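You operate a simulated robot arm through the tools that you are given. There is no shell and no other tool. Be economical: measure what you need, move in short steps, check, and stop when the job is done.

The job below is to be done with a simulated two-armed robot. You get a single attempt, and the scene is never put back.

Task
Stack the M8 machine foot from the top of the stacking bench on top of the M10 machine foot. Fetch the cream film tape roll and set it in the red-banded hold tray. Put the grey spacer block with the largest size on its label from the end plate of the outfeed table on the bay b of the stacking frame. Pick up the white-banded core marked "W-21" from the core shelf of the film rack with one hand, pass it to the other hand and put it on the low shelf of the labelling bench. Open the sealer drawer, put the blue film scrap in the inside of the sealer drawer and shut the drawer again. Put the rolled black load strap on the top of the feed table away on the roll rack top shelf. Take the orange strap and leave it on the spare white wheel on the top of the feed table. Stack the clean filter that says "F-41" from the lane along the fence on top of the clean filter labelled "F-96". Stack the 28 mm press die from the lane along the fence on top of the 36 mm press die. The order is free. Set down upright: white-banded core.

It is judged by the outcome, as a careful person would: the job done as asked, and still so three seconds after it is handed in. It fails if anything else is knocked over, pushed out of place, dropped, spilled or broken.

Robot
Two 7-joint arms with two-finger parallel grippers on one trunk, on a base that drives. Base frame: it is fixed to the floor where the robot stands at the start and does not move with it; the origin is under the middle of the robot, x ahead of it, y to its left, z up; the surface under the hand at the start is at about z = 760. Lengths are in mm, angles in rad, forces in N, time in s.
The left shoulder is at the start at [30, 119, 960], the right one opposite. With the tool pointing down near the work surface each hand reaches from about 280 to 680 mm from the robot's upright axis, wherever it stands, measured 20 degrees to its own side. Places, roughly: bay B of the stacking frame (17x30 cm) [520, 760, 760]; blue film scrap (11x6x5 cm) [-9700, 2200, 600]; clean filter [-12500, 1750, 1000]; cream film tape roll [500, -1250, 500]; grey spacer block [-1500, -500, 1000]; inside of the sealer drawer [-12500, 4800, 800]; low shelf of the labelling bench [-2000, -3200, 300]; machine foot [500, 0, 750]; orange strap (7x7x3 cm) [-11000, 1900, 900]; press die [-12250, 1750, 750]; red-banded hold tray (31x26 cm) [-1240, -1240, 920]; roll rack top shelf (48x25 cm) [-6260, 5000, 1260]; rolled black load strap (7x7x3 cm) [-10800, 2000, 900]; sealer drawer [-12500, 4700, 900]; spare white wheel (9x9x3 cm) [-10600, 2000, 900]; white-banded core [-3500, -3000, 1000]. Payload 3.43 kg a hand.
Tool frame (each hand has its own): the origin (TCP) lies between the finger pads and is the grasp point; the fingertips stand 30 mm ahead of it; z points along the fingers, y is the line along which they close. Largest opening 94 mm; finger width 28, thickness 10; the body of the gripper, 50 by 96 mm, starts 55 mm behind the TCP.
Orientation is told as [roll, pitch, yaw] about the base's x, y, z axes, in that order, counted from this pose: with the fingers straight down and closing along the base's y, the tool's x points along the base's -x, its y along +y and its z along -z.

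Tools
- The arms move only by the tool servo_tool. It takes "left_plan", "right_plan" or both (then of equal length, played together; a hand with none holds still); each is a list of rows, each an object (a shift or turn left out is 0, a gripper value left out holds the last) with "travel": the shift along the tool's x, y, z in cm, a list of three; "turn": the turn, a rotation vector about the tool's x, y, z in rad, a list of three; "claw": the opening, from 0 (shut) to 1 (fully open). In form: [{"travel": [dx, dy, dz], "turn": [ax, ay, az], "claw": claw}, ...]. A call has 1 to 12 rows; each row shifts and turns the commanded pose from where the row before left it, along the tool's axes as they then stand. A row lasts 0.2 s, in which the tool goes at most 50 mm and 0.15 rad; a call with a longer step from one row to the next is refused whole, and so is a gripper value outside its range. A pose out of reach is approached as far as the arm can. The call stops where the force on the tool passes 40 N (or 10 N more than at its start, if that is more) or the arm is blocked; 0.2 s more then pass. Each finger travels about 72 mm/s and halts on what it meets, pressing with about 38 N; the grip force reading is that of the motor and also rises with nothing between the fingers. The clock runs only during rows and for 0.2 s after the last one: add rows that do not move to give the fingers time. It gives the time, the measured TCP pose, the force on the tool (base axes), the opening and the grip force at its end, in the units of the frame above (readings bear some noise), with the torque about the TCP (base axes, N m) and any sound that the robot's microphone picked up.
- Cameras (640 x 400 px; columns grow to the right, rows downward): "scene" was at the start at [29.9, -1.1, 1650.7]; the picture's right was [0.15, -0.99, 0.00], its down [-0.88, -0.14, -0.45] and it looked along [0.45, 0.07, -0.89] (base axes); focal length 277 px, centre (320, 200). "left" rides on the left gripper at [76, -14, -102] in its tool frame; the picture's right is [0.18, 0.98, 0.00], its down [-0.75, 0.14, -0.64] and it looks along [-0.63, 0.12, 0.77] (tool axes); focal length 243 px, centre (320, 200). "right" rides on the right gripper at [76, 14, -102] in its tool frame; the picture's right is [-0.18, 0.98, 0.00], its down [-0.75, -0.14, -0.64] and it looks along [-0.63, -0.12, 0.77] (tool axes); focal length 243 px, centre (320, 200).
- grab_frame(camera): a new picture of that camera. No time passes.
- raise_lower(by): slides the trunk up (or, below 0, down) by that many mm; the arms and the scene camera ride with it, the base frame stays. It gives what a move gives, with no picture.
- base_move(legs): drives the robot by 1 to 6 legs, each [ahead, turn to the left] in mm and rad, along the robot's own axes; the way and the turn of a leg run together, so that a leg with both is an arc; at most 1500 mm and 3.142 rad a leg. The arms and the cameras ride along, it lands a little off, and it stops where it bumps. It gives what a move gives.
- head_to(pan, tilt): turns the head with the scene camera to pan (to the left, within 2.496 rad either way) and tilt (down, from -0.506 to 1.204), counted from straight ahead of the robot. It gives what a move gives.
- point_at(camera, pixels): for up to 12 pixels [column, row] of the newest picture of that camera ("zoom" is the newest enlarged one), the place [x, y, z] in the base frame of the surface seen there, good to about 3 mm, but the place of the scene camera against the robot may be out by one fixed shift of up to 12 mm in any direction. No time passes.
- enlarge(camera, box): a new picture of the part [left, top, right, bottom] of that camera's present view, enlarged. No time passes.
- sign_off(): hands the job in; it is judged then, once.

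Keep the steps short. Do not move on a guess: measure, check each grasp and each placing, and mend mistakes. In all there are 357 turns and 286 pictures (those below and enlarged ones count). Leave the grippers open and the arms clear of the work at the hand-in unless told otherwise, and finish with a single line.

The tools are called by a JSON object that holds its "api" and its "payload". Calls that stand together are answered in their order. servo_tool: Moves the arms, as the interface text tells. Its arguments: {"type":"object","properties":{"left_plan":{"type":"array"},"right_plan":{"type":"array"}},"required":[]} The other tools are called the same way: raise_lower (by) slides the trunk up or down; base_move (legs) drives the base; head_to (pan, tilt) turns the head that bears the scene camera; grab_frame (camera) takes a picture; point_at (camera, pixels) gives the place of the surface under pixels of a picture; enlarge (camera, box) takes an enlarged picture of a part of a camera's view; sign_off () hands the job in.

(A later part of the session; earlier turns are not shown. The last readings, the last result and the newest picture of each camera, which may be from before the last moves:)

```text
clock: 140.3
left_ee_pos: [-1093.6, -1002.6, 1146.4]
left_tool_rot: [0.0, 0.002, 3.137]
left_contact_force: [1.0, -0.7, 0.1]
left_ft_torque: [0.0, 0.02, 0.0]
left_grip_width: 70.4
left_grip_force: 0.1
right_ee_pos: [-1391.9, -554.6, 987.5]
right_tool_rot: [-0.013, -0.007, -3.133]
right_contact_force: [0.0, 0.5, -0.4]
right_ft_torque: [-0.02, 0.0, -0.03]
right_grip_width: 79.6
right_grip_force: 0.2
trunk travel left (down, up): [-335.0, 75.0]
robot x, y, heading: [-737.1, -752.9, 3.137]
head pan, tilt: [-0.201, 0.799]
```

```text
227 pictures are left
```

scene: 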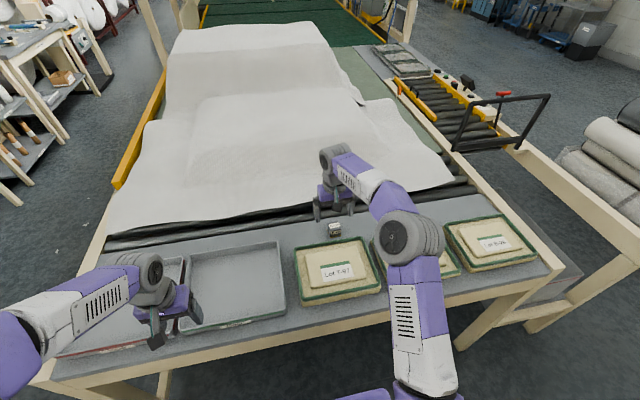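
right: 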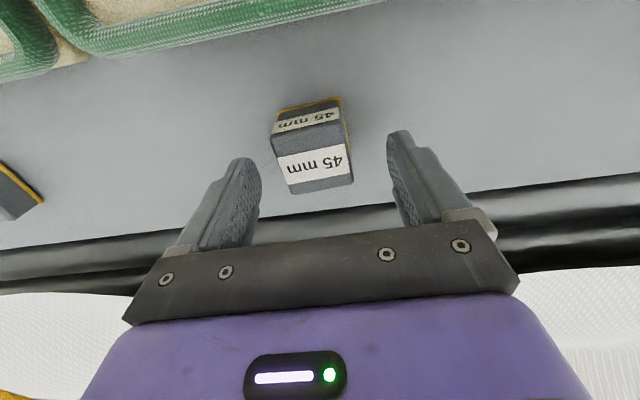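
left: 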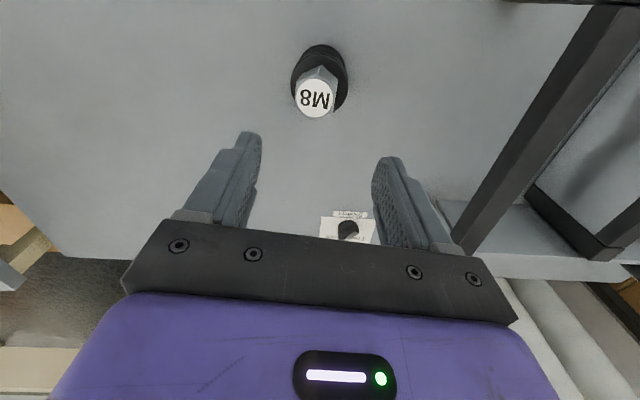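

Aligned. Lowering 3.1 cm and closing.

{"api": "servo_tool", "payload": {"right_plan": [{"travel": [0.2, 0, 1.6]}, {"travel": [0, 0, 1.5]}, {}, {"claw": 0}, {"claw": 0}, {"claw": 0}, {}]}}

{"api": "grab_frame", "payload": {"camera": "right"}}

```text
clock: 141.9
left_ee_pos: [-1094.4, -1001.7, 1144.3]
left_tool_rot: [-0.001, 0.002, 3.134]
left_contact_force: [0.7, -0.4, -1.1]
left_ft_torque: [-0.02, 0.03, -0.03]
left_grip_width: 70.4
left_grip_force: 0.2
right_ee_pos: [-1389.2, -554.3, 956.9]
right_tool_rot: [-0.013, -0.003, -3.132]
right_contact_force: [-0.2, 0.3, 0.8]
right_ft_torque: [0.05, 0.02, 0.01]
right_grip_width: 47.8
right_grip_force: 38.1
trunk travel left (down, up): [-335.0, 75.0]
robot x, y, heading: [-741.3, -755.5, 3.139]
head pan, tilt: [-0.201, 0.799]
```

```text
226 pictures are left
```

right: 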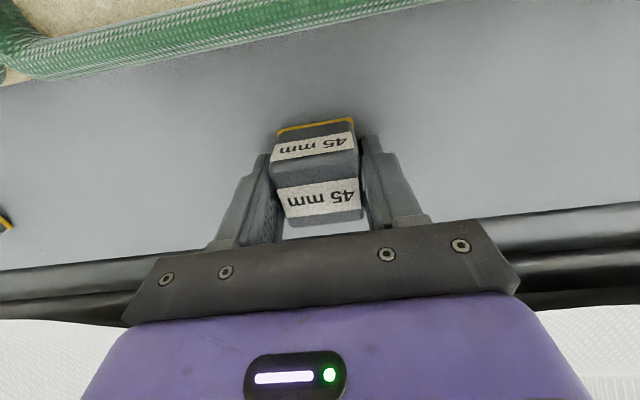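

Gripped (47.8 mm). Lifting gently 14 cm, then retracting.

{"api": "servo_tool", "payload": {"right_plan": [{"travel": [0, 0, -0.5]}, {"travel": [0, 0, -1]}, {"travel": [0, 0, -1.5]}, {"travel": [0, 0, -2]}, {"travel": [0, 0, -2.5]}, {"travel": [0, 0, -2.5]}, {"travel": [1, 0, -2]}, {"travel": [2, 0, -1]}, {"travel": [3, 0, 0]}, {"travel": [3, 0, 0]}, {"travel": [3, 0, 0]}, {"travel": [2, 0, 0]}]}}

{"api": "grab_frame", "payload": {"camera": "right"}}

```text
clock: 144.5
left_ee_pos: [-1093.6, -1002.9, 1145.6]
left_tool_rot: [-0.001, 0.0, 3.136]
left_contact_force: [-0.2, -0.1, -0.3]
left_ft_torque: [0.02, -0.03, 0.02]
left_grip_width: 70.7
left_grip_force: 0.0
right_ee_pos: [-1248.1, -554.3, 1087.4]
right_tool_rot: [-0.012, -0.005, -3.133]
right_contact_force: [0.0, 0.4, -1.2]
right_ft_torque: [0.0, -0.03, 0.03]
right_grip_width: 47.9
right_grip_force: 38.1
trunk travel left (down, up): [-335.0, 75.0]
robot x, y, heading: [-744.5, -753.7, 3.137]
head pan, tilt: [-0.201, 0.799]
```

```text
225 pictures are left
```

right: 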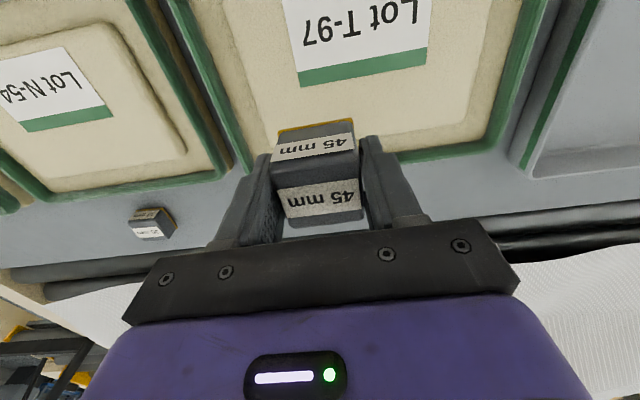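

Held. Backing away 240 mm and turning to face +y, then looking at the way ahead.

{"api": "base_move", "payload": {"legs": [[-240, 0], [0, -1.566]]}}

{"api": "head_to", "payload": {"pan": 0, "tilt": 0.5}}

{"api": "grab_frame", "payload": {"camera": "scene"}}

{"api": "point_at", "payload": {"camera": "scene", "pixels": [[150, 300], [100, 250], [200, 250], [250, 200], [320, 200], [420, 220], [320, 120], [60, 200]]}}

```text
clock: 150.0
left_ee_pos: [-764.1, -414.2, 1144.7]
left_tool_rot: [-0.001, 0.001, 1.606]
left_contact_force: [-0.4, -0.3, -0.2]
left_ft_torque: [0.03, 0.05, 0.01]
left_grip_width: 70.4
left_grip_force: 0.0
right_ee_pos: [-320.9, -243.4, 1087.3]
right_tool_rot: [-0.012, -0.004, 1.621]
right_contact_force: [0.1, 0.8, -1.7]
right_ft_torque: [-0.03, 0.0, -0.01]
right_grip_width: 47.6
right_grip_force: 38.0
trunk travel left (down, up): [-335.0, 75.0]
robot x, y, heading: [-500.6, -759.4, 1.605]
head pan, tilt: [-0.201, 0.799]
```

```text
clock: 150.8
left_ee_pos: [-763.1, -414.3, 1146.0]
left_tool_rot: [-0.002, 0.0, 1.608]
left_contact_force: [-0.2, 0.5, -0.3]
left_ft_torque: [0.0, -0.04, 0.01]
left_grip_width: 70.4
left_grip_force: 0.0
right_ee_pos: [-321.2, -242.2, 1086.3]
right_tool_rot: [-0.013, -0.003, 1.622]
right_contact_force: [-0.1, 0.2, -1.2]
right_ft_torque: [-0.04, 0.0, -0.03]
right_grip_width: 47.7
right_grip_force: 37.9
trunk travel left (down, up): [-335.0, 75.0]
robot x, y, heading: [-505.9, -757.2, 1.605]
head pan, tilt: [0.0, 0.499]
```

```text
224 pictures are left
```

scene: 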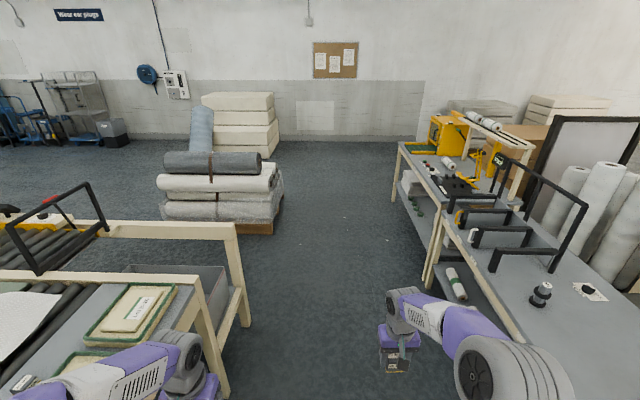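

```text
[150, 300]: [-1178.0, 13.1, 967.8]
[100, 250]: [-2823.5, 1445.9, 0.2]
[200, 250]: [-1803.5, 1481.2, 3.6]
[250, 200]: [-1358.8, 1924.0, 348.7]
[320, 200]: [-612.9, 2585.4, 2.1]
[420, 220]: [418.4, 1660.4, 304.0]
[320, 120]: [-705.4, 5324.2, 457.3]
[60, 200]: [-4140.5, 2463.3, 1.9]
```

Way is clear at x = −500. Driving 1.6 m, then turning to face the stacking frame.

{"api": "base_move", "payload": {"legs": [[0, -0.034], [800, 0], [800, 0], [0, -1.571], [300, 0]]}}

{"api": "head_to", "payload": {"pan": -0.05, "tilt": 0.75}}

{"api": "grab_frame", "payload": {"camera": "scene"}}

```text
clock: 165.0
left_ee_pos: [162.2, 1107.5, 1145.5]
left_tool_rot: [0.0, 0.0, -0.01]
left_contact_force: [-0.1, -0.1, -0.3]
left_ft_torque: [0.0, 0.0, 0.01]
left_grip_width: 70.6
left_grip_force: 0.0
right_ee_pos: [314.5, 658.7, 1086.7]
right_tool_rot: [-0.012, -0.005, 0.006]
right_contact_force: [0.5, -0.3, -0.8]
right_ft_torque: [-0.02, 0.02, 0.02]
right_grip_width: 47.6
right_grip_force: 37.7
trunk travel left (down, up): [-335.0, 75.0]
robot x, y, heading: [-192.1, 859.0, -0.004]
head pan, tilt: [0.0, 0.499]
```

```text
clock: 165.7
left_ee_pos: [161.1, 1106.4, 1145.2]
left_tool_rot: [-0.001, -0.001, -0.007]
left_contact_force: [-0.1, -0.1, -0.6]
left_ft_torque: [0.0, -0.03, 0.0]
left_grip_width: 70.5
left_grip_force: 0.1
right_ee_pos: [315.3, 659.4, 1088.3]
right_tool_rot: [-0.013, -0.006, 0.009]
right_contact_force: [0.1, 0.0, -1.1]
right_ft_torque: [-0.01, 0.01, -0.01]
right_grip_width: 47.4
right_grip_force: 38.1
trunk travel left (down, up): [-335.0, 75.0]
robot x, y, heading: [-187.9, 858.5, -0.007]
head pan, tilt: [-0.051, 0.75]
```

```text
223 pictures are left
```

scene: 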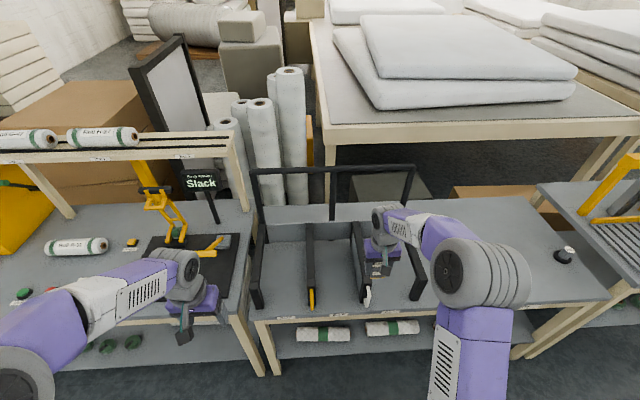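

{"api": "enlarge", "payload": {"camera": "scene", "box": [230, 150, 440, 340]}}

{"api": "point_at", "payload": {"camera": "zoom", "pixels": [[250, 240], [250, 330], [405, 330], [390, 220], [250, 420], [320, 250], [320, 330], [90, 200], [60, 340], [330, 190], [500, 330], [260, 170]]}}

```text
2.11 times, centred on (335, 245) of scene
```

zoom: 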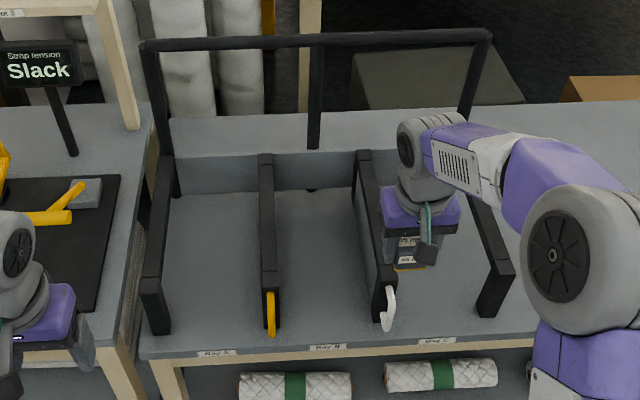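

```text
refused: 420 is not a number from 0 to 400
```

Bay B is labelled in the middle, between the yellow- and white-handled dividers. Measuring it.

{"api": "point_at", "payload": {"camera": "zoom", "pixels": [[320, 250], [320, 330], [265, 200], [265, 280], [370, 200], [380, 280], [310, 170], [275, 320], [375, 320], [330, 348], [315, 60]]}}

```text
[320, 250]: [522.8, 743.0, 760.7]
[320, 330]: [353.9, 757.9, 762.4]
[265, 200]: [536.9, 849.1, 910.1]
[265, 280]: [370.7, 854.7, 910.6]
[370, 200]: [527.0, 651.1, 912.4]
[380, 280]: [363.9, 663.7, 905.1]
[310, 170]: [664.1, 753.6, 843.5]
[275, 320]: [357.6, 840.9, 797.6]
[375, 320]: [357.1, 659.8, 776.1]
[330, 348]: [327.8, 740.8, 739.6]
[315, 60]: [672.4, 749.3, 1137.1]
```

Bay B spans y ≈ 660–850, floor z 760, divider tops 910. Drive 150 mm nearer and lower the trunk 90 mm.

{"api": "base_move", "payload": {"legs": [[155, 0.005]]}}

{"api": "raise_lower", "payload": {"by": -80}}

{"api": "servo_tool", "payload": {"right_plan": [{"travel": [-0.5, 2.3, 0]}, {"travel": [-0.7, 2.3, 0]}, {"travel": [-0.7, 2.3, 0]}, {"travel": [-0.5, 2.4, 0]}, {}]}}

{"api": "grab_frame", "payload": {"camera": "scene"}}

{"api": "grab_frame", "payload": {"camera": "right"}}

```text
clock: 167.1
left_ee_pos: [315.1, 1106.2, 1146.1]
left_tool_rot: [-0.002, 0.001, -0.005]
left_contact_force: [0.7, 0.5, 0.1]
left_ft_torque: [0.01, 0.02, 0.04]
left_grip_width: 70.6
left_grip_force: 0.1
right_ee_pos: [468.7, 658.9, 1086.1]
right_tool_rot: [-0.014, -0.004, 0.01]
right_contact_force: [0.2, -0.2, -1.2]
right_ft_torque: [0.02, 0.0, 0.01]
right_grip_width: 47.7
right_grip_force: 37.9
trunk travel left (down, up): [-335.0, 75.0]
robot x, y, heading: [-37.5, 857.9, -0.004]
head pan, tilt: [-0.051, 0.75]
```

```text
clock: 168.3
left_ee_pos: [316.2, 1107.1, 1066.7]
left_tool_rot: [-0.001, -0.001, -0.004]
left_contact_force: [0.3, 0.6, -0.5]
left_ft_torque: [0.01, -0.03, 0.02]
left_grip_width: 70.6
left_grip_force: 0.1
right_ee_pos: [469.8, 658.5, 1006.0]
right_tool_rot: [-0.013, -0.004, 0.009]
right_contact_force: [-0.8, -0.4, -0.4]
right_ft_torque: [-0.01, 0.02, -0.01]
right_grip_width: 47.9
right_grip_force: 37.9
trunk travel left (down, up): [-255.0, 155.0]
robot x, y, heading: [-36.7, 859.5, -0.006]
head pan, tilt: [-0.051, 0.75]
```

```text
clock: 169.5
left_ee_pos: [315.6, 1106.2, 1065.8]
left_tool_rot: [0.0, 0.0, -0.009]
left_contact_force: [0.5, 0.2, -0.4]
left_ft_torque: [-0.03, 0.0, -0.01]
left_grip_width: 70.6
left_grip_force: 0.1
right_ee_pos: [492.4, 751.9, 1006.0]
right_tool_rot: [-0.012, -0.003, 0.009]
right_contact_force: [0.4, 0.3, -1.7]
right_ft_torque: [0.01, -0.02, -0.01]
right_grip_width: 47.9
right_grip_force: 37.8
trunk travel left (down, up): [-255.0, 155.0]
robot x, y, heading: [-36.8, 861.7, -0.007]
head pan, tilt: [-0.051, 0.75]
```

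```text
221 pictures are left
```

scene: 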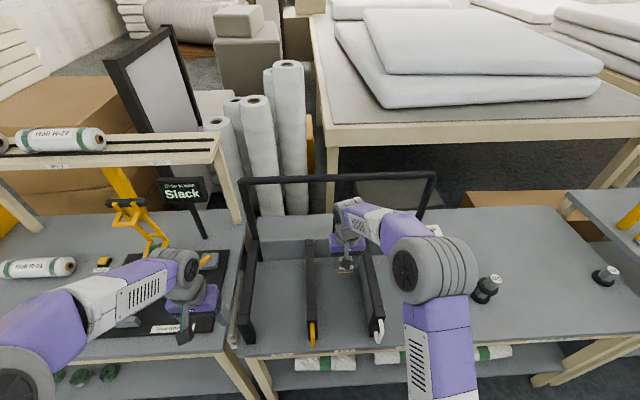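

```text
220 pictures are left
```

right: 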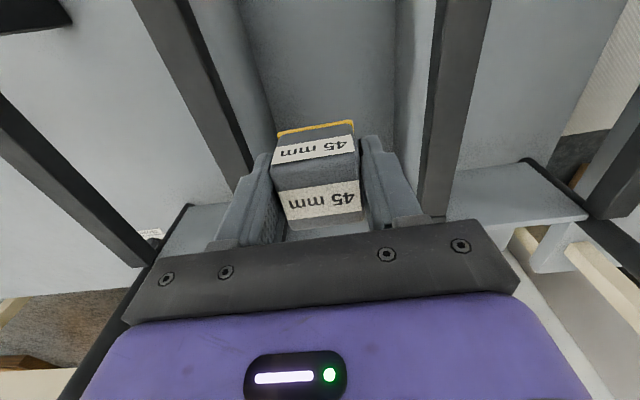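

{"api": "point_at", "payload": {"camera": "scene", "pixels": [[405, 268], [460, 260], [440, 300], [440, 370], [487, 282]]}}

{"api": "point_at", "payload": {"camera": "right", "pixels": [[230, 130], [440, 150], [240, 60], [420, 60], [330, 90], [215, 170]]}}

```text
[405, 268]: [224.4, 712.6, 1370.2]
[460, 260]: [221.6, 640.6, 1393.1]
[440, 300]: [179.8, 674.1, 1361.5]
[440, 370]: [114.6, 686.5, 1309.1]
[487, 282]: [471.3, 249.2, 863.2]
```

```text
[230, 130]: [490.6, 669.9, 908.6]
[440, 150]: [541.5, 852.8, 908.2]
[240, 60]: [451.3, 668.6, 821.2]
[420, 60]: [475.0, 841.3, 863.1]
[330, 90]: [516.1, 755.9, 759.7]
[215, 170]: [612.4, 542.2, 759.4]
```

Elbow is well clear at z 1370. Bay inner faces are y ≈ 670 and 841. Lowering 19.5 cm.

{"api": "servo_tool", "payload": {"right_plan": [{"travel": [0, 0.4, 1.5]}, {"travel": [0, 0, 3]}, {"travel": [0, 0, 3]}, {"travel": [0, 0, 3]}, {"travel": [0, 0, 3]}, {"travel": [0, 0, 3]}, {"travel": [0, 0, 2]}, {"travel": [0, 0, 1]}, {}]}}

{"api": "grab_frame", "payload": {"camera": "right"}}

```text
clock: 171.5
left_ee_pos: [315.4, 1107.3, 1065.0]
left_tool_rot: [0.0, 0.0, -0.004]
left_contact_force: [-0.4, 0.2, -0.8]
left_ft_torque: [0.01, 0.01, 0.01]
left_grip_width: 70.5
left_grip_force: 0.0
right_ee_pos: [493.0, 753.2, 811.6]
right_tool_rot: [-0.013, -0.003, 0.009]
right_contact_force: [0.3, 0.2, -1.8]
right_ft_torque: [0.0, 0.01, -0.01]
right_grip_width: 47.7
right_grip_force: 38.0
trunk travel left (down, up): [-255.0, 155.0]
robot x, y, heading: [-34.0, 862.8, -0.005]
head pan, tilt: [-0.051, 0.75]
```

```text
219 pictures are left
```

right: 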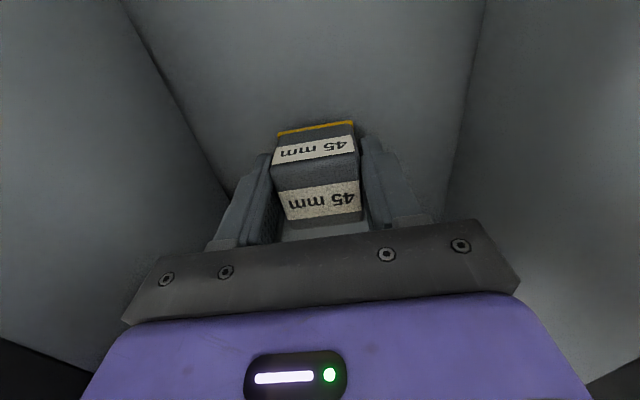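

{"api": "servo_tool", "payload": {"right_plan": [{"travel": [0, 0, 0.7]}, {"travel": [0, 0, 0.4]}, {"travel": [0, 0, 0.2]}, {"travel": [0, 0, 0.15]}, {"travel": [0, 0, 0.1]}, {}]}}

```text
clock: 172.9
left_ee_pos: [314.6, 1105.8, 1066.2]
left_tool_rot: [0.0, -0.003, -0.004]
left_contact_force: [-0.1, 0.1, 0.7]
left_ft_torque: [-0.03, 0.0, 0.0]
left_grip_width: 70.6
left_grip_force: 0.1
right_ee_pos: [493.2, 753.8, 797.8]
right_tool_rot: [-0.011, -0.009, 0.01]
right_contact_force: [-0.3, -1.5, 16.5]
right_ft_torque: [0.29, 0.19, 0.01]
right_grip_width: 47.8
right_grip_force: 38.1
trunk travel left (down, up): [-255.0, 155.0]
robot x, y, heading: [-38.3, 861.6, -0.007]
head pan, tilt: [-0.051, 0.75]
```

Contact (16 N) at the expected height. Backing off 1 mm, opening and rising.

{"api": "servo_tool", "payload": {"right_plan": [{"travel": [0, 0, -0.15]}, {"claw": 0.56}, {"claw": 0.65}, {"claw": 0.8}, {}, {"travel": [0, 0, -2]}, {"travel": [0, 0, -4]}, {"travel": [0, 0, -4]}, {"travel": [0, 0, -4]}, {"travel": [0, 0, -4]}, {"travel": [0, 0, -4]}, {}]}}

{"api": "grab_frame", "payload": {"camera": "right"}}

```text
clock: 175.5
left_ee_pos: [315.9, 1105.6, 1064.6]
left_tool_rot: [0.0, 0.0, -0.007]
left_contact_force: [-0.2, 0.0, 0.0]
left_ft_torque: [-0.03, -0.01, -0.04]
left_grip_width: 70.4
left_grip_force: 0.1
right_ee_pos: [494.0, 755.8, 1017.3]
right_tool_rot: [-0.012, -0.004, 0.009]
right_contact_force: [0.0, 0.6, 0.3]
right_ft_torque: [0.02, -0.01, -0.01]
right_grip_width: 75.1
right_grip_force: 0.0
trunk travel left (down, up): [-255.0, 155.0]
robot x, y, heading: [-37.3, 860.3, -0.002]
head pan, tilt: [-0.051, 0.75]
```

```text
218 pictures are left
```

right: 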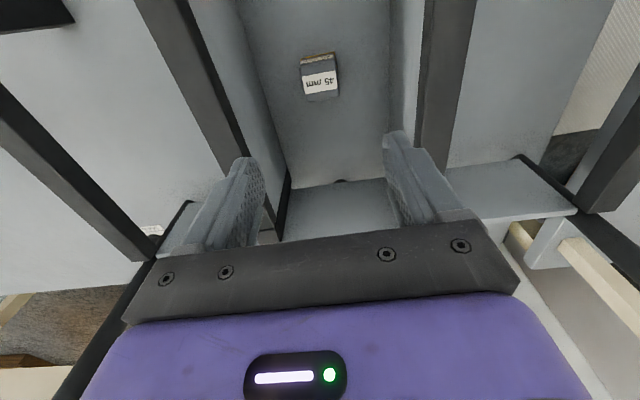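

The 45 mm block stands in bay B. Next the film rack: back out, drive to the aisle and go toward −x, with a look on the way.

{"api": "base_move", "payload": {"legs": [[-460, 0], [0, -1.566], [1030, 0], [1030, 0], [1000, 0], [0, -1.571]]}}

{"api": "servo_tool", "payload": {"right_plan": [{"travel": [4, 0, 0]}, {"travel": [4, 0, 0]}, {"travel": [4, 0, 0]}, {"travel": [4, 0, 0]}]}}

{"api": "head_to", "payload": {"pan": 0.5, "tilt": 0.45}}

{"api": "grab_frame", "payload": {"camera": "scene"}}

```text
clock: 200.6
left_ee_pos: [-819.4, -2483.0, 1066.5]
left_tool_rot: [0.0, 0.0, -3.116]
left_contact_force: [-0.8, 0.3, -0.3]
left_ft_torque: [0.01, -0.01, 0.02]
left_grip_width: 70.8
left_grip_force: 0.1
right_ee_pos: [-1008.3, -2138.2, 1017.8]
right_tool_rot: [-0.012, -0.003, -3.099]
right_contact_force: [-0.6, 0.2, -0.4]
right_ft_torque: [-0.01, 0.0, -0.02]
right_grip_width: 74.9
right_grip_force: 0.0
trunk travel left (down, up): [-255.0, 155.0]
robot x, y, heading: [-479.2, -2223.2, -3.114]
head pan, tilt: [-0.051, 0.75]
```

```text
clock: 201.6
left_ee_pos: [-817.9, -2481.8, 1065.1]
left_tool_rot: [0.0, 0.0, -3.115]
left_contact_force: [-0.3, -0.7, 0.0]
left_ft_torque: [-0.02, -0.01, 0.0]
left_grip_width: 70.4
left_grip_force: 0.0
right_ee_pos: [-848.4, -2131.3, 1019.5]
right_tool_rot: [-0.013, -0.005, -3.1]
right_contact_force: [0.3, -0.1, 0.0]
right_ft_torque: [0.04, -0.02, 0.04]
right_grip_width: 75.1
right_grip_force: 0.1
trunk travel left (down, up): [-255.0, 155.0]
robot x, y, heading: [-479.3, -2222.0, -3.113]
head pan, tilt: [-0.051, 0.75]
```

```text
clock: 202.6
left_ee_pos: [-819.0, -2482.1, 1066.5]
left_tool_rot: [0.001, 0.002, -3.116]
left_contact_force: [0.6, -0.2, -0.5]
left_ft_torque: [-0.01, 0.0, -0.03]
left_grip_width: 70.5
left_grip_force: 0.1
right_ee_pos: [-851.1, -2131.2, 1016.8]
right_tool_rot: [-0.011, -0.003, -3.1]
right_contact_force: [-0.2, -0.8, 0.8]
right_ft_torque: [0.01, -0.02, 0.01]
right_grip_width: 74.9
right_grip_force: 0.1
trunk travel left (down, up): [-255.0, 155.0]
robot x, y, heading: [-472.0, -2225.0, -3.116]
head pan, tilt: [0.499, 0.45]
```

```text
217 pictures are left
```

scene: 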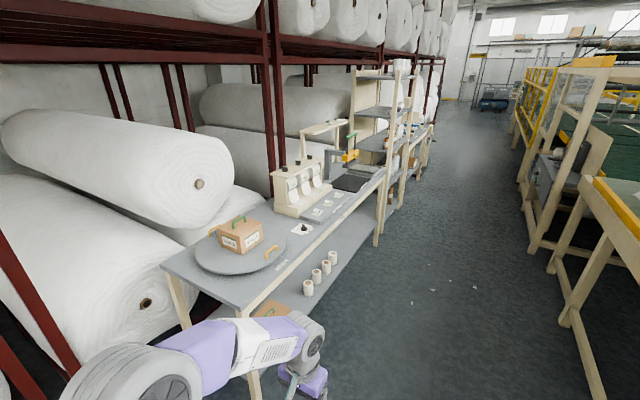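

{"api": "point_at", "payload": {"camera": "scene", "pixels": [[240, 305], [375, 235], [308, 292], [333, 262], [280, 285], [355, 240], [400, 180], [415, 100], [420, 300], [560, 260], [360, 225], [300, 250]]}}

{"api": "enlarge", "payload": {"camera": "scene", "box": [230, 40, 450, 320]}}

```text
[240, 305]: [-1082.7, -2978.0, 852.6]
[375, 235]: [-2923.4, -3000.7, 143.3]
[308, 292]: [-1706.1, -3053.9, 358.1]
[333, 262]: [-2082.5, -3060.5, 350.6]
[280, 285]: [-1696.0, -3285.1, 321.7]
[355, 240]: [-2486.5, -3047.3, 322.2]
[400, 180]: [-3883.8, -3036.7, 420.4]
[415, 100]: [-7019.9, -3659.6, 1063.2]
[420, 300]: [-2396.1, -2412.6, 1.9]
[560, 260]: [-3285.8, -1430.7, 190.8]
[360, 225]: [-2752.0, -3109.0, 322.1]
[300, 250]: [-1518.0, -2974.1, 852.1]
```

```text
1.43 times, centred on (340, 180) of scene
```

zoom: 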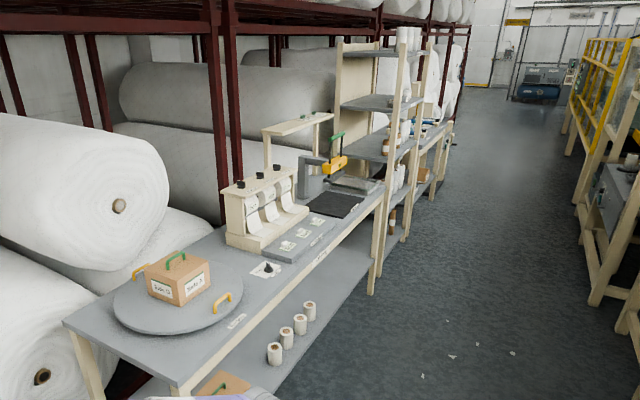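

Labelling bench: front y −2975, low shelf z 322, free from x −2150 to −2900. Driving on to the film rack.

{"api": "base_move", "payload": {"legs": [[0, -0.026], [1450, 0], [1450, 0], [0, 1.571]]}}

{"api": "head_to", "payload": {"pan": 0, "tilt": 0.6}}

{"api": "grab_frame", "payload": {"camera": "scene"}}

```text
clock: 220.6
left_ee_pos: [-3105.6, -2584.8, 1066.2]
left_tool_rot: [0.001, -0.001, -1.583]
left_contact_force: [0.7, -0.3, 0.0]
left_ft_torque: [-0.01, -0.01, 0.01]
left_grip_width: 70.7
left_grip_force: 0.1
right_ee_pos: [-3458.2, -2601.4, 1019.4]
right_tool_rot: [-0.012, -0.003, -1.569]
right_contact_force: [1.0, -0.4, 0.1]
right_ft_torque: [0.02, 0.01, -0.02]
right_grip_width: 75.1
right_grip_force: 0.1
trunk travel left (down, up): [-255.0, 155.0]
robot x, y, heading: [-3353.3, -2233.8, -1.583]
head pan, tilt: [0.499, 0.45]
```

```text
clock: 221.6
left_ee_pos: [-3105.8, -2584.2, 1064.8]
left_tool_rot: [0.001, 0.001, -1.583]
left_contact_force: [0.4, -0.2, -0.2]
left_ft_torque: [0.02, 0.01, 0.01]
left_grip_width: 70.3
left_grip_force: 0.0
right_ee_pos: [-3458.6, -2601.8, 1019.7]
right_tool_rot: [-0.012, -0.007, -1.569]
right_contact_force: [-0.1, -0.6, 0.4]
right_ft_torque: [0.0, -0.03, -0.05]
right_grip_width: 75.6
right_grip_force: 0.1
trunk travel left (down, up): [-255.0, 155.0]
robot x, y, heading: [-3353.0, -2225.0, -1.582]
head pan, tilt: [0.0, 0.6]
```

```text
215 pictures are left
```

scene: 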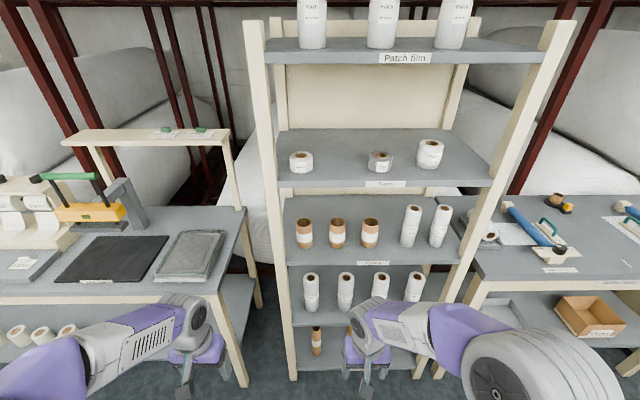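

{"api": "enlarge", "payload": {"camera": "scene", "box": [280, 190, 470, 275]}}

{"api": "point_at", "payload": {"camera": "scene", "pixels": [[303, 235], [337, 235], [370, 233], [410, 227], [439, 227], [370, 255], [380, 183], [272, 200], [475, 200], [409, 210], [370, 270]]}}

```text
3.37 times, centred on (375, 232) of scene
```

zoom: 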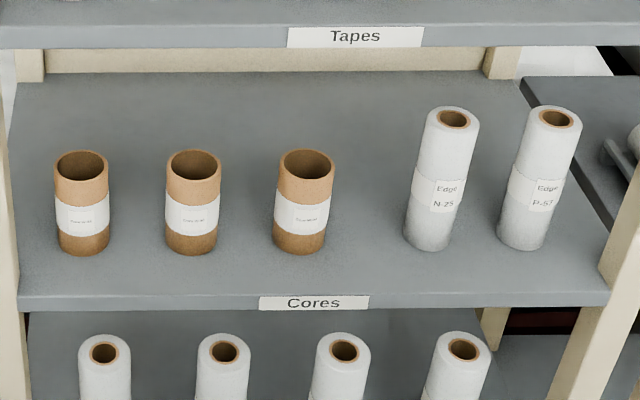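

```text
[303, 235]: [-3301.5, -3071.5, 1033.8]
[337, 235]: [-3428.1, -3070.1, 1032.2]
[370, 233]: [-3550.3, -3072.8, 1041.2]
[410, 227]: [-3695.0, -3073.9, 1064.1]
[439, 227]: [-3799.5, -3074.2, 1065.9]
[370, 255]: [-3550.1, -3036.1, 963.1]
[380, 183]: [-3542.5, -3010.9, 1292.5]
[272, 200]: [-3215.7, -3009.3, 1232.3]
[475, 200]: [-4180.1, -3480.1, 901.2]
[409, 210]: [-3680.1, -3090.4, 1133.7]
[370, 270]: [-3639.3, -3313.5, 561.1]
```

{"api": "enlarge", "payload": {"camera": "scene", "box": [290, 240, 350, 260]}}

{"api": "enlarge", "payload": {"camera": "scene", "box": [340, 225, 400, 260]}}

```text
10.67 times, centred on (320, 250) of scene
```

zoom: 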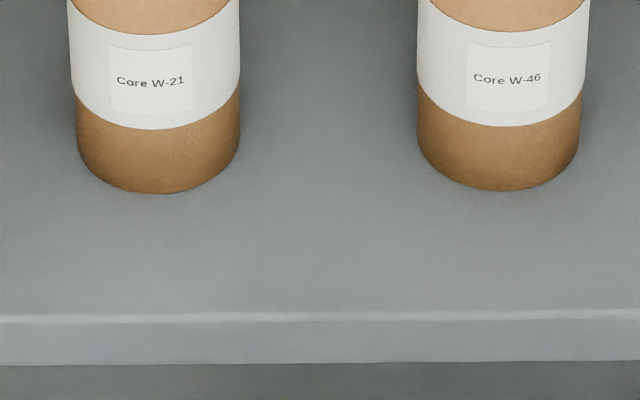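

```text
10.67 times, centred on (370, 242) of scene
```

zoom: 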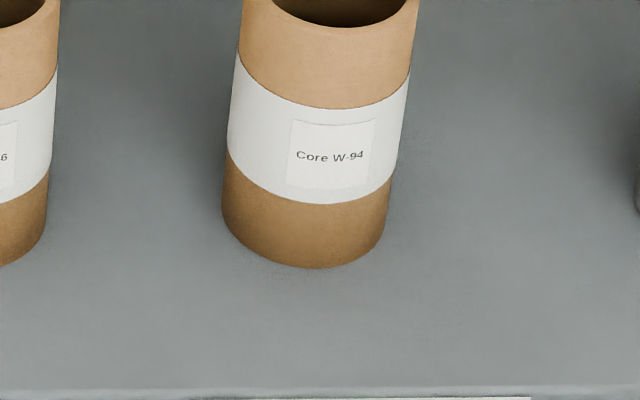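

W-21 is the leftmost core at (303,235). Measuring its size and the shelf around it.

{"api": "enlarge", "payload": {"camera": "scene", "box": [280, 205, 350, 265]}}

{"api": "point_at", "payload": {"camera": "zoom", "pixels": [[210, 135], [210, 180], [150, 130], [275, 130], [155, 230], [275, 230], [212, 330], [212, 390], [215, 280], [212, 360], [212, 90], [212, 98]]}}

```text
6.67 times, centred on (315, 235) of scene
```

zoom: 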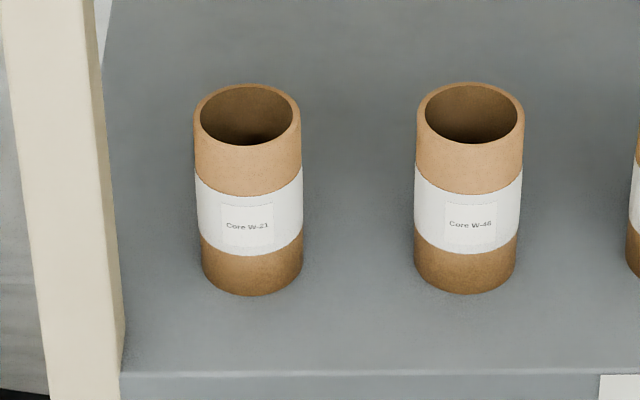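

```text
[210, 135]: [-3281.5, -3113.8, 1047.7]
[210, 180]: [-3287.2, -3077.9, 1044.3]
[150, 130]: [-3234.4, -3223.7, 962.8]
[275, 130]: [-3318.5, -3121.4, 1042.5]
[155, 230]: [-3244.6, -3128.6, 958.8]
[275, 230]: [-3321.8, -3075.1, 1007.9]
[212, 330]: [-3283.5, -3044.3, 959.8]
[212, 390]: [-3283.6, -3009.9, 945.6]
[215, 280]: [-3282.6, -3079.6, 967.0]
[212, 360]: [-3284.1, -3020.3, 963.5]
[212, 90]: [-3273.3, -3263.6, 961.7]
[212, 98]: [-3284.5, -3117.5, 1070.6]
```

Core W-21: centre ≈ (−3303,−3100), ~58 mm wide, z 961–1070. I'll pick with the right hand angled left a little, and place with the left. Driving into position and raising the trunk.

{"api": "base_move", "payload": {"legs": [[0, 0.378], [265, 0], [0, -0.367]]}}

{"api": "raise_lower", "payload": {"by": 100}}

{"api": "servo_tool", "payload": {"right_plan": [{"travel": [-1, 0, 0], "turn": [0, 0, -0.125], "claw": 0.9}, {"travel": [-1, 0, 0], "turn": [0, 0, -0.125]}, {"travel": [-2, 0, 0], "turn": [0, -0.125, 0]}, {"travel": [-2, 0, 0], "turn": [0, -0.125, 0]}, {"turn": [0, -0.125, 0]}, {"turn": [0, -0.125, 0]}, {"turn": [0, -0.125, 0]}, {"turn": [0, -0.125, 0]}, {"turn": [0, -0.123, 0]}, {}]}}

{"api": "grab_frame", "payload": {"camera": "right"}}

```text
clock: 225.8
left_ee_pos: [-3008.5, -2833.0, 1065.7]
left_tool_rot: [0.0, 0.0, -1.574]
left_contact_force: [-0.3, -0.7, 0.2]
left_ft_torque: [0.01, 0.03, -0.01]
left_grip_width: 70.4
left_grip_force: 0.2
right_ee_pos: [-3359.2, -2853.4, 1018.6]
right_tool_rot: [-0.013, -0.004, -1.561]
right_contact_force: [-0.3, 0.3, 0.2]
right_ft_torque: [0.02, -0.03, 0.02]
right_grip_width: 75.1
right_grip_force: 0.0
trunk travel left (down, up): [-255.0, 155.0]
robot x, y, heading: [-3256.0, -2483.9, -1.576]
head pan, tilt: [0.0, 0.6]
```

```text
clock: 227.1
left_ee_pos: [-3007.2, -2833.0, 1166.1]
left_tool_rot: [0.0, -0.002, -1.573]
left_contact_force: [0.1, -0.3, 0.0]
left_ft_torque: [0.01, 0.02, 0.01]
left_grip_width: 70.5
left_grip_force: 0.0
right_ee_pos: [-3359.2, -2853.4, 1118.8]
right_tool_rot: [-0.013, -0.005, -1.56]
right_contact_force: [-1.1, 0.0, 0.2]
right_ft_torque: [0.01, 0.02, -0.03]
right_grip_width: 75.1
right_grip_force: 0.1
trunk travel left (down, up): [-355.0, 55.0]
robot x, y, heading: [-3259.8, -2482.2, -1.576]
head pan, tilt: [0.0, 0.6]
```

```text
clock: 229.3
left_ee_pos: [-3007.2, -2833.8, 1165.2]
left_tool_rot: [0.0, 0.001, -1.573]
left_contact_force: [0.2, 0.1, -0.4]
left_ft_torque: [0.02, 0.01, 0.03]
left_grip_width: 70.7
left_grip_force: 0.0
right_ee_pos: [-3346.3, -2910.6, 1121.6]
right_tool_rot: [-0.022, -0.873, -1.293]
right_contact_force: [-0.1, 0.0, -0.4]
right_ft_torque: [0.02, -0.01, 0.0]
right_grip_width: 84.5
right_grip_force: 0.0
trunk travel left (down, up): [-355.0, 55.0]
robot x, y, heading: [-3254.5, -2479.4, -1.575]
head pan, tilt: [0.0, 0.6]
```

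```text
210 pictures are left
```

right: 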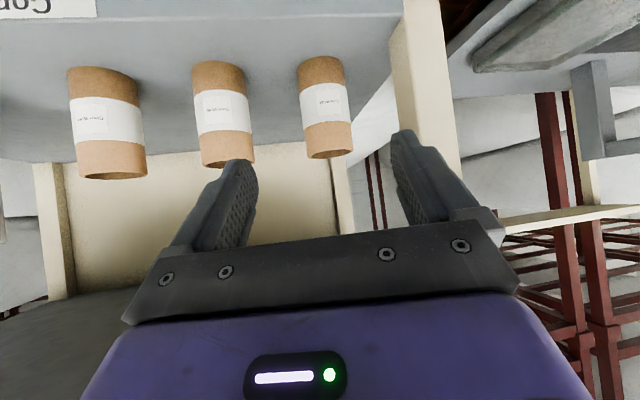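

W-21 is now at (325,107). Measuring it and the post.

{"api": "point_at", "payload": {"camera": "right", "pixels": [[302, 75], [343, 72], [322, 75], [325, 105], [308, 140], [350, 130], [329, 156], [329, 148], [305, 108], [347, 105], [392, 70], [420, 60]]}}

```text
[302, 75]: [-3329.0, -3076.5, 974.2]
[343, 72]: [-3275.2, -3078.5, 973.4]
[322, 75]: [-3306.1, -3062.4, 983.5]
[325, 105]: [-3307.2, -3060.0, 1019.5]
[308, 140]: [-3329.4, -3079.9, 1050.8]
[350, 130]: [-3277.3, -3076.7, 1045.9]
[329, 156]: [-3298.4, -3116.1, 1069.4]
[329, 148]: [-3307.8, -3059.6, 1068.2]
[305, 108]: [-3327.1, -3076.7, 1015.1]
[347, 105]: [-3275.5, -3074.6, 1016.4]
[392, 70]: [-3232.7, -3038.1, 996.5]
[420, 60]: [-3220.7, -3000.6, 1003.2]
```

Centre (−3303,−3089), radius ~28. Moving to the pre-grasp point in front of and above it.

{"api": "servo_tool", "payload": {"right_plan": [{"travel": [-2, -0.25, 1.82]}, {"travel": [-2, -0.25, 1.82]}, {"travel": [-2, -0.25, 1.82]}, {}]}}

{"api": "grab_frame", "payload": {"camera": "right"}}

{"api": "grab_frame", "payload": {"camera": "scene"}}

```text
clock: 230.3
left_ee_pos: [-3006.3, -2832.4, 1165.7]
left_tool_rot: [0.0, 0.001, -1.575]
left_contact_force: [-0.4, -0.3, -0.6]
left_ft_torque: [0.0, 0.01, 0.04]
left_grip_width: 70.5
left_grip_force: 0.0
right_ee_pos: [-3332.9, -2990.3, 1132.6]
right_tool_rot: [-0.021, -0.875, -1.295]
right_contact_force: [0.0, 0.0, -0.6]
right_ft_torque: [0.01, -0.01, 0.03]
right_grip_width: 84.7
right_grip_force: 0.1
trunk travel left (down, up): [-355.0, 55.0]
robot x, y, heading: [-3252.5, -2479.3, -1.573]
head pan, tilt: [0.0, 0.6]
```

```text
209 pictures are left
```

right: 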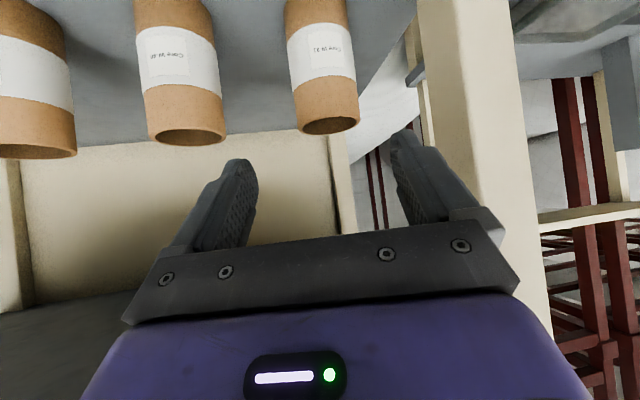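

```text
208 pictures are left
```

scene: 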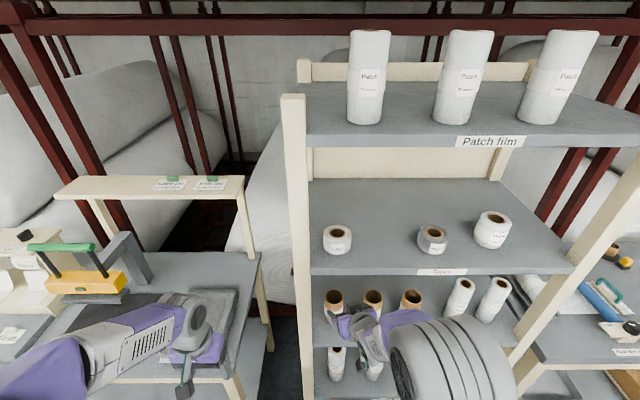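

{"api": "servo_tool", "payload": {"right_plan": [{"travel": [0, 0, 2.7]}, {"travel": [0, 0, 2.7]}, {"travel": [0, 0, 2.6]}, {}]}}

{"api": "grab_frame", "payload": {"camera": "right"}}

```text
clock: 231.3
left_ee_pos: [-3008.4, -2832.6, 1165.0]
left_tool_rot: [0.0, 0.001, -1.573]
left_contact_force: [-0.4, 0.2, -0.1]
left_ft_torque: [0.0, -0.02, 0.01]
left_grip_width: 70.5
left_grip_force: 0.0
right_ee_pos: [-3318.5, -3051.2, 1081.6]
right_tool_rot: [-0.018, -0.874, -1.294]
right_contact_force: [-0.2, 0.5, 0.5]
right_ft_torque: [-0.02, -0.01, 0.0]
right_grip_width: 84.4
right_grip_force: 0.0
trunk travel left (down, up): [-355.0, 55.0]
robot x, y, heading: [-3251.8, -2483.0, -1.573]
head pan, tilt: [0.0, 0.6]
```

```text
207 pictures are left
```

right: 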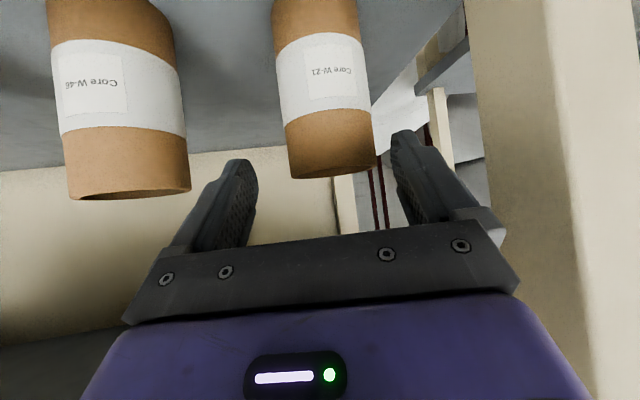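

Core is centred between the fingers. Advancing 5 cm and closing.

{"api": "servo_tool", "payload": {"right_plan": [{"travel": [0, 0.15, 2.5]}, {"travel": [0, 0.15, 2.5]}, {}, {"claw": 0}, {"claw": 0}, {"claw": 0}, {}]}}

{"api": "grab_frame", "payload": {"camera": "right"}}

```text
clock: 232.9
left_ee_pos: [-3006.7, -2833.7, 1166.5]
left_tool_rot: [-0.001, 0.0, -1.574]
left_contact_force: [0.0, -0.3, 0.2]
left_ft_torque: [0.02, -0.01, 0.01]
left_grip_width: 70.4
left_grip_force: 0.1
right_ee_pos: [-3305.4, -3087.6, 1050.5]
right_tool_rot: [-0.02, -0.873, -1.296]
right_contact_force: [0.1, -0.5, 0.7]
right_ft_torque: [-0.02, -0.01, -0.01]
right_grip_width: 60.6
right_grip_force: 37.9
trunk travel left (down, up): [-355.0, 55.0]
robot x, y, heading: [-3254.4, -2481.1, -1.575]
head pan, tilt: [0.0, 0.6]
```

```text
206 pictures are left
```

right: 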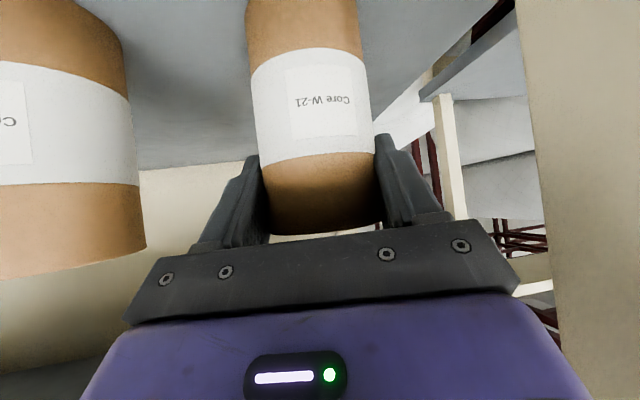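

Gripped at 60.6 mm, near the top. Lifting 4 cm gently, then backing the base out.

{"api": "servo_tool", "payload": {"right_plan": [{"travel": [-0.4, 0, -0.32]}, {"travel": [-0.77, 0, -0.64]}, {"travel": [-0.96, 0, -0.8]}, {"travel": [-0.96, 0, -0.8]}, {}]}}

{"api": "grab_frame", "payload": {"camera": "right"}}

{"api": "base_move", "payload": {"legs": [[-350, 0]]}}

{"api": "grab_frame", "payload": {"camera": "scene"}}

```text
clock: 234.1
left_ee_pos: [-3006.7, -2833.7, 1165.4]
left_tool_rot: [0.001, 0.0, -1.575]
left_contact_force: [-0.3, -0.2, 0.4]
left_ft_torque: [-0.01, 0.02, 0.0]
left_grip_width: 70.6
left_grip_force: 0.1
right_ee_pos: [-3303.3, -3086.8, 1089.1]
right_tool_rot: [-0.02, -0.873, -1.294]
right_contact_force: [0.1, 0.4, -0.8]
right_ft_torque: [0.02, -0.04, -0.01]
right_grip_width: 60.7
right_grip_force: 38.0
trunk travel left (down, up): [-355.0, 55.0]
robot x, y, heading: [-3252.0, -2480.0, -1.575]
head pan, tilt: [0.0, 0.6]
```

```text
205 pictures are left
```

right: 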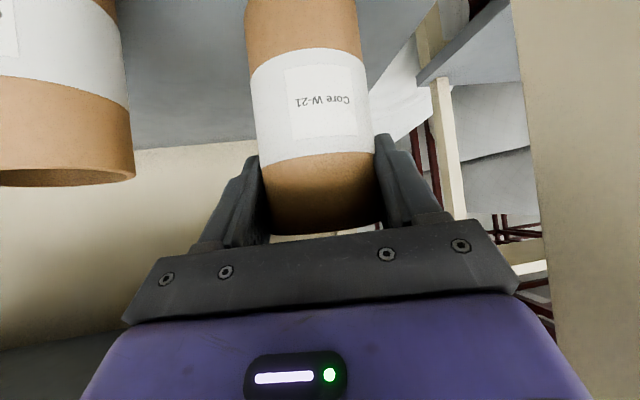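

```text
clock: 236.4
left_ee_pos: [-3003.6, -2479.1, 1165.9]
left_tool_rot: [-0.001, 0.0, -1.565]
left_contact_force: [0.3, 0.0, 0.2]
left_ft_torque: [-0.03, 0.02, 0.02]
left_grip_width: 70.5
left_grip_force: 0.1
right_ee_pos: [-3299.5, -2736.4, 1088.4]
right_tool_rot: [-0.022, -0.875, -1.285]
right_contact_force: [0.5, -0.1, -0.7]
right_ft_torque: [-0.01, 0.02, -0.02]
right_grip_width: 60.3
right_grip_force: 38.6
trunk travel left (down, up): [-355.0, 55.0]
robot x, y, heading: [-3255.7, -2128.8, -1.568]
head pan, tilt: [0.0, 0.6]
```

```text
204 pictures are left
```

scene: 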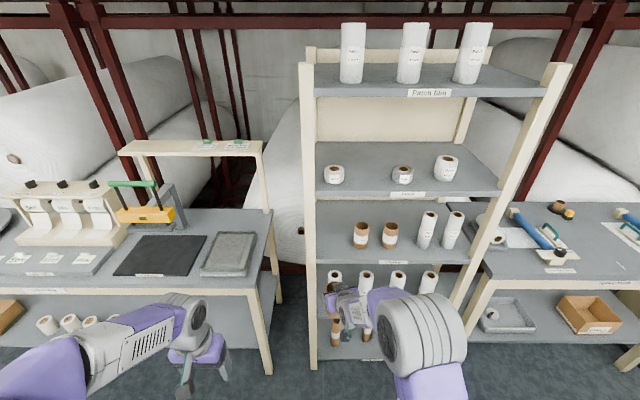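

Core out of the rack, held upright. For the hand-over I turn the right hand further left (yaw) and start turning the left hand to face it.

{"api": "servo_tool", "payload": {"right_plan": [{"turn": [-0.09, 0, -0.0756]}, {"turn": [-0.09, 0, -0.0756]}, {"turn": [-0.09, 0, -0.0756]}, {"turn": [-0.09, 0, -0.0756]}, {}, {}, {}, {}], "left_plan": [{"travel": [-3, 0, 0], "turn": [0, 0, 0.117], "claw": 1}, {"travel": [-3, 0, 0], "turn": [0, 0, 0.117]}, {"travel": [-2, 0, 0], "turn": [0, 0, 0.117]}, {"turn": [0, 0, 0.117]}, {"turn": [0, 0, 0.117]}, {"turn": [0, 0, 0.117]}, {"turn": [0, 0, 0.117]}, {}]}}

{"api": "servo_tool", "payload": {"left_plan": [{"turn": [0, -0.125, 0]}, {"turn": [0, -0.125, 0]}, {"turn": [0, -0.125, 0]}, {"turn": [0, -0.125, 0]}, {"turn": [0, -0.125, 0]}, {"turn": [0, -0.125, 0]}, {"turn": [0, -0.123, 0]}, {}]}}

{"api": "grab_frame", "payload": {"camera": "scene"}}

{"api": "grab_frame", "payload": {"camera": "left"}}

```text
clock: 238.2
left_ee_pos: [-3012.2, -2561.1, 1165.2]
left_tool_rot: [0.001, 0.0, -2.386]
left_contact_force: [0.9, 0.9, -0.3]
left_ft_torque: [-0.01, -0.03, 0.04]
left_grip_width: 93.9
left_grip_force: 0.0
right_ee_pos: [-3299.0, -2736.5, 1088.5]
right_tool_rot: [-0.019, -0.868, -0.817]
right_contact_force: [0.7, 0.3, -0.6]
right_ft_torque: [-0.02, -0.01, 0.02]
right_grip_width: 60.2
right_grip_force: 38.0
trunk travel left (down, up): [-355.0, 55.0]
robot x, y, heading: [-3254.1, -2131.9, -1.567]
head pan, tilt: [0.0, 0.6]
```

```text
clock: 240.0
left_ee_pos: [-3010.7, -2559.1, 1165.3]
left_tool_rot: [-0.001, -0.875, -2.382]
left_contact_force: [0.3, -1.0, -0.6]
left_ft_torque: [0.01, 0.02, 0.02]
left_grip_width: 93.8
left_grip_force: 0.1
right_ee_pos: [-3299.6, -2737.1, 1089.1]
right_tool_rot: [-0.02, -0.866, -0.817]
right_contact_force: [-0.6, 0.8, -1.0]
right_ft_torque: [0.04, 0.0, -0.02]
right_grip_width: 59.9
right_grip_force: 38.4
trunk travel left (down, up): [-355.0, 55.0]
robot x, y, heading: [-3255.4, -2127.3, -1.569]
head pan, tilt: [0.0, 0.6]
```

```text
203 pictures are left
```

scene: 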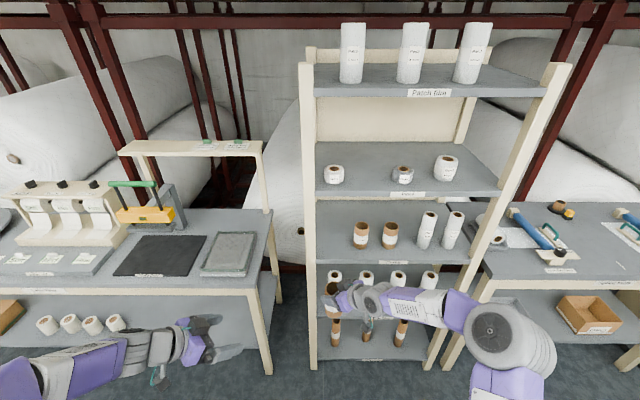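

```text
202 pictures are left
```

left: 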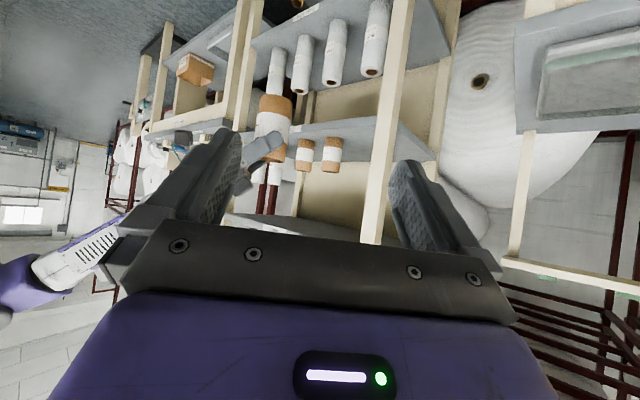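

The left camera sees the held core at (272,125). Measuring it.

{"api": "enlarge", "payload": {"camera": "left", "box": [230, 80, 330, 200]}}

{"api": "point_at", "payload": {"camera": "left", "pixels": [[275, 98], [262, 105], [288, 110], [275, 112], [258, 120], [289, 120], [266, 150], [275, 160]]}}

```text
3.33 times, centred on (280, 140) of left
```

zoom: 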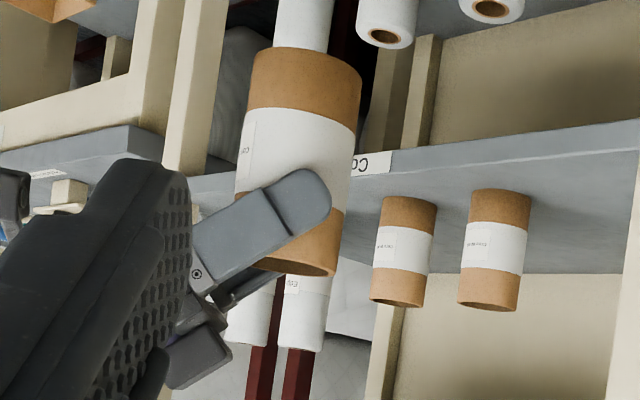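

```text
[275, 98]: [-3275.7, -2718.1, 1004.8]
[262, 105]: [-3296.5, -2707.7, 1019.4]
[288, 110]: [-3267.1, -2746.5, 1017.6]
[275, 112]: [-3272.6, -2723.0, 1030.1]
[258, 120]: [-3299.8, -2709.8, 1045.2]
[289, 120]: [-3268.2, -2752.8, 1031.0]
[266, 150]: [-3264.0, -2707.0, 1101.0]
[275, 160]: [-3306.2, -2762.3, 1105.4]
```

The left hand should come in flatter (about 15°) and low on the core so that the two hands don't meet. Pitching the left hand to −1.31 and moving it to a pre-grasp point 13 cm from the core.

{"api": "servo_tool", "payload": {"left_plan": [{"turn": [0, -0.11, 0]}, {"turn": [0, -0.11, 0]}, {"turn": [0, -0.11, 0]}, {"turn": [0, -0.104, 0]}, {}]}}

```text
clock: 241.2
left_ee_pos: [-3012.5, -2559.0, 1163.8]
left_tool_rot: [-0.001, -1.311, -2.381]
left_contact_force: [-0.5, 0.3, 0.9]
left_ft_torque: [-0.01, 0.0, 0.03]
left_grip_width: 94.2
left_grip_force: 0.1
right_ee_pos: [-3298.4, -2738.1, 1089.7]
right_tool_rot: [-0.02, -0.867, -0.816]
right_contact_force: [-0.3, -0.2, -0.2]
right_ft_torque: [-0.01, 0.01, 0.02]
right_grip_width: 59.8
right_grip_force: 37.8
trunk travel left (down, up): [-355.0, 55.0]
robot x, y, heading: [-3255.0, -2129.5, -1.564]
head pan, tilt: [0.0, 0.6]
```

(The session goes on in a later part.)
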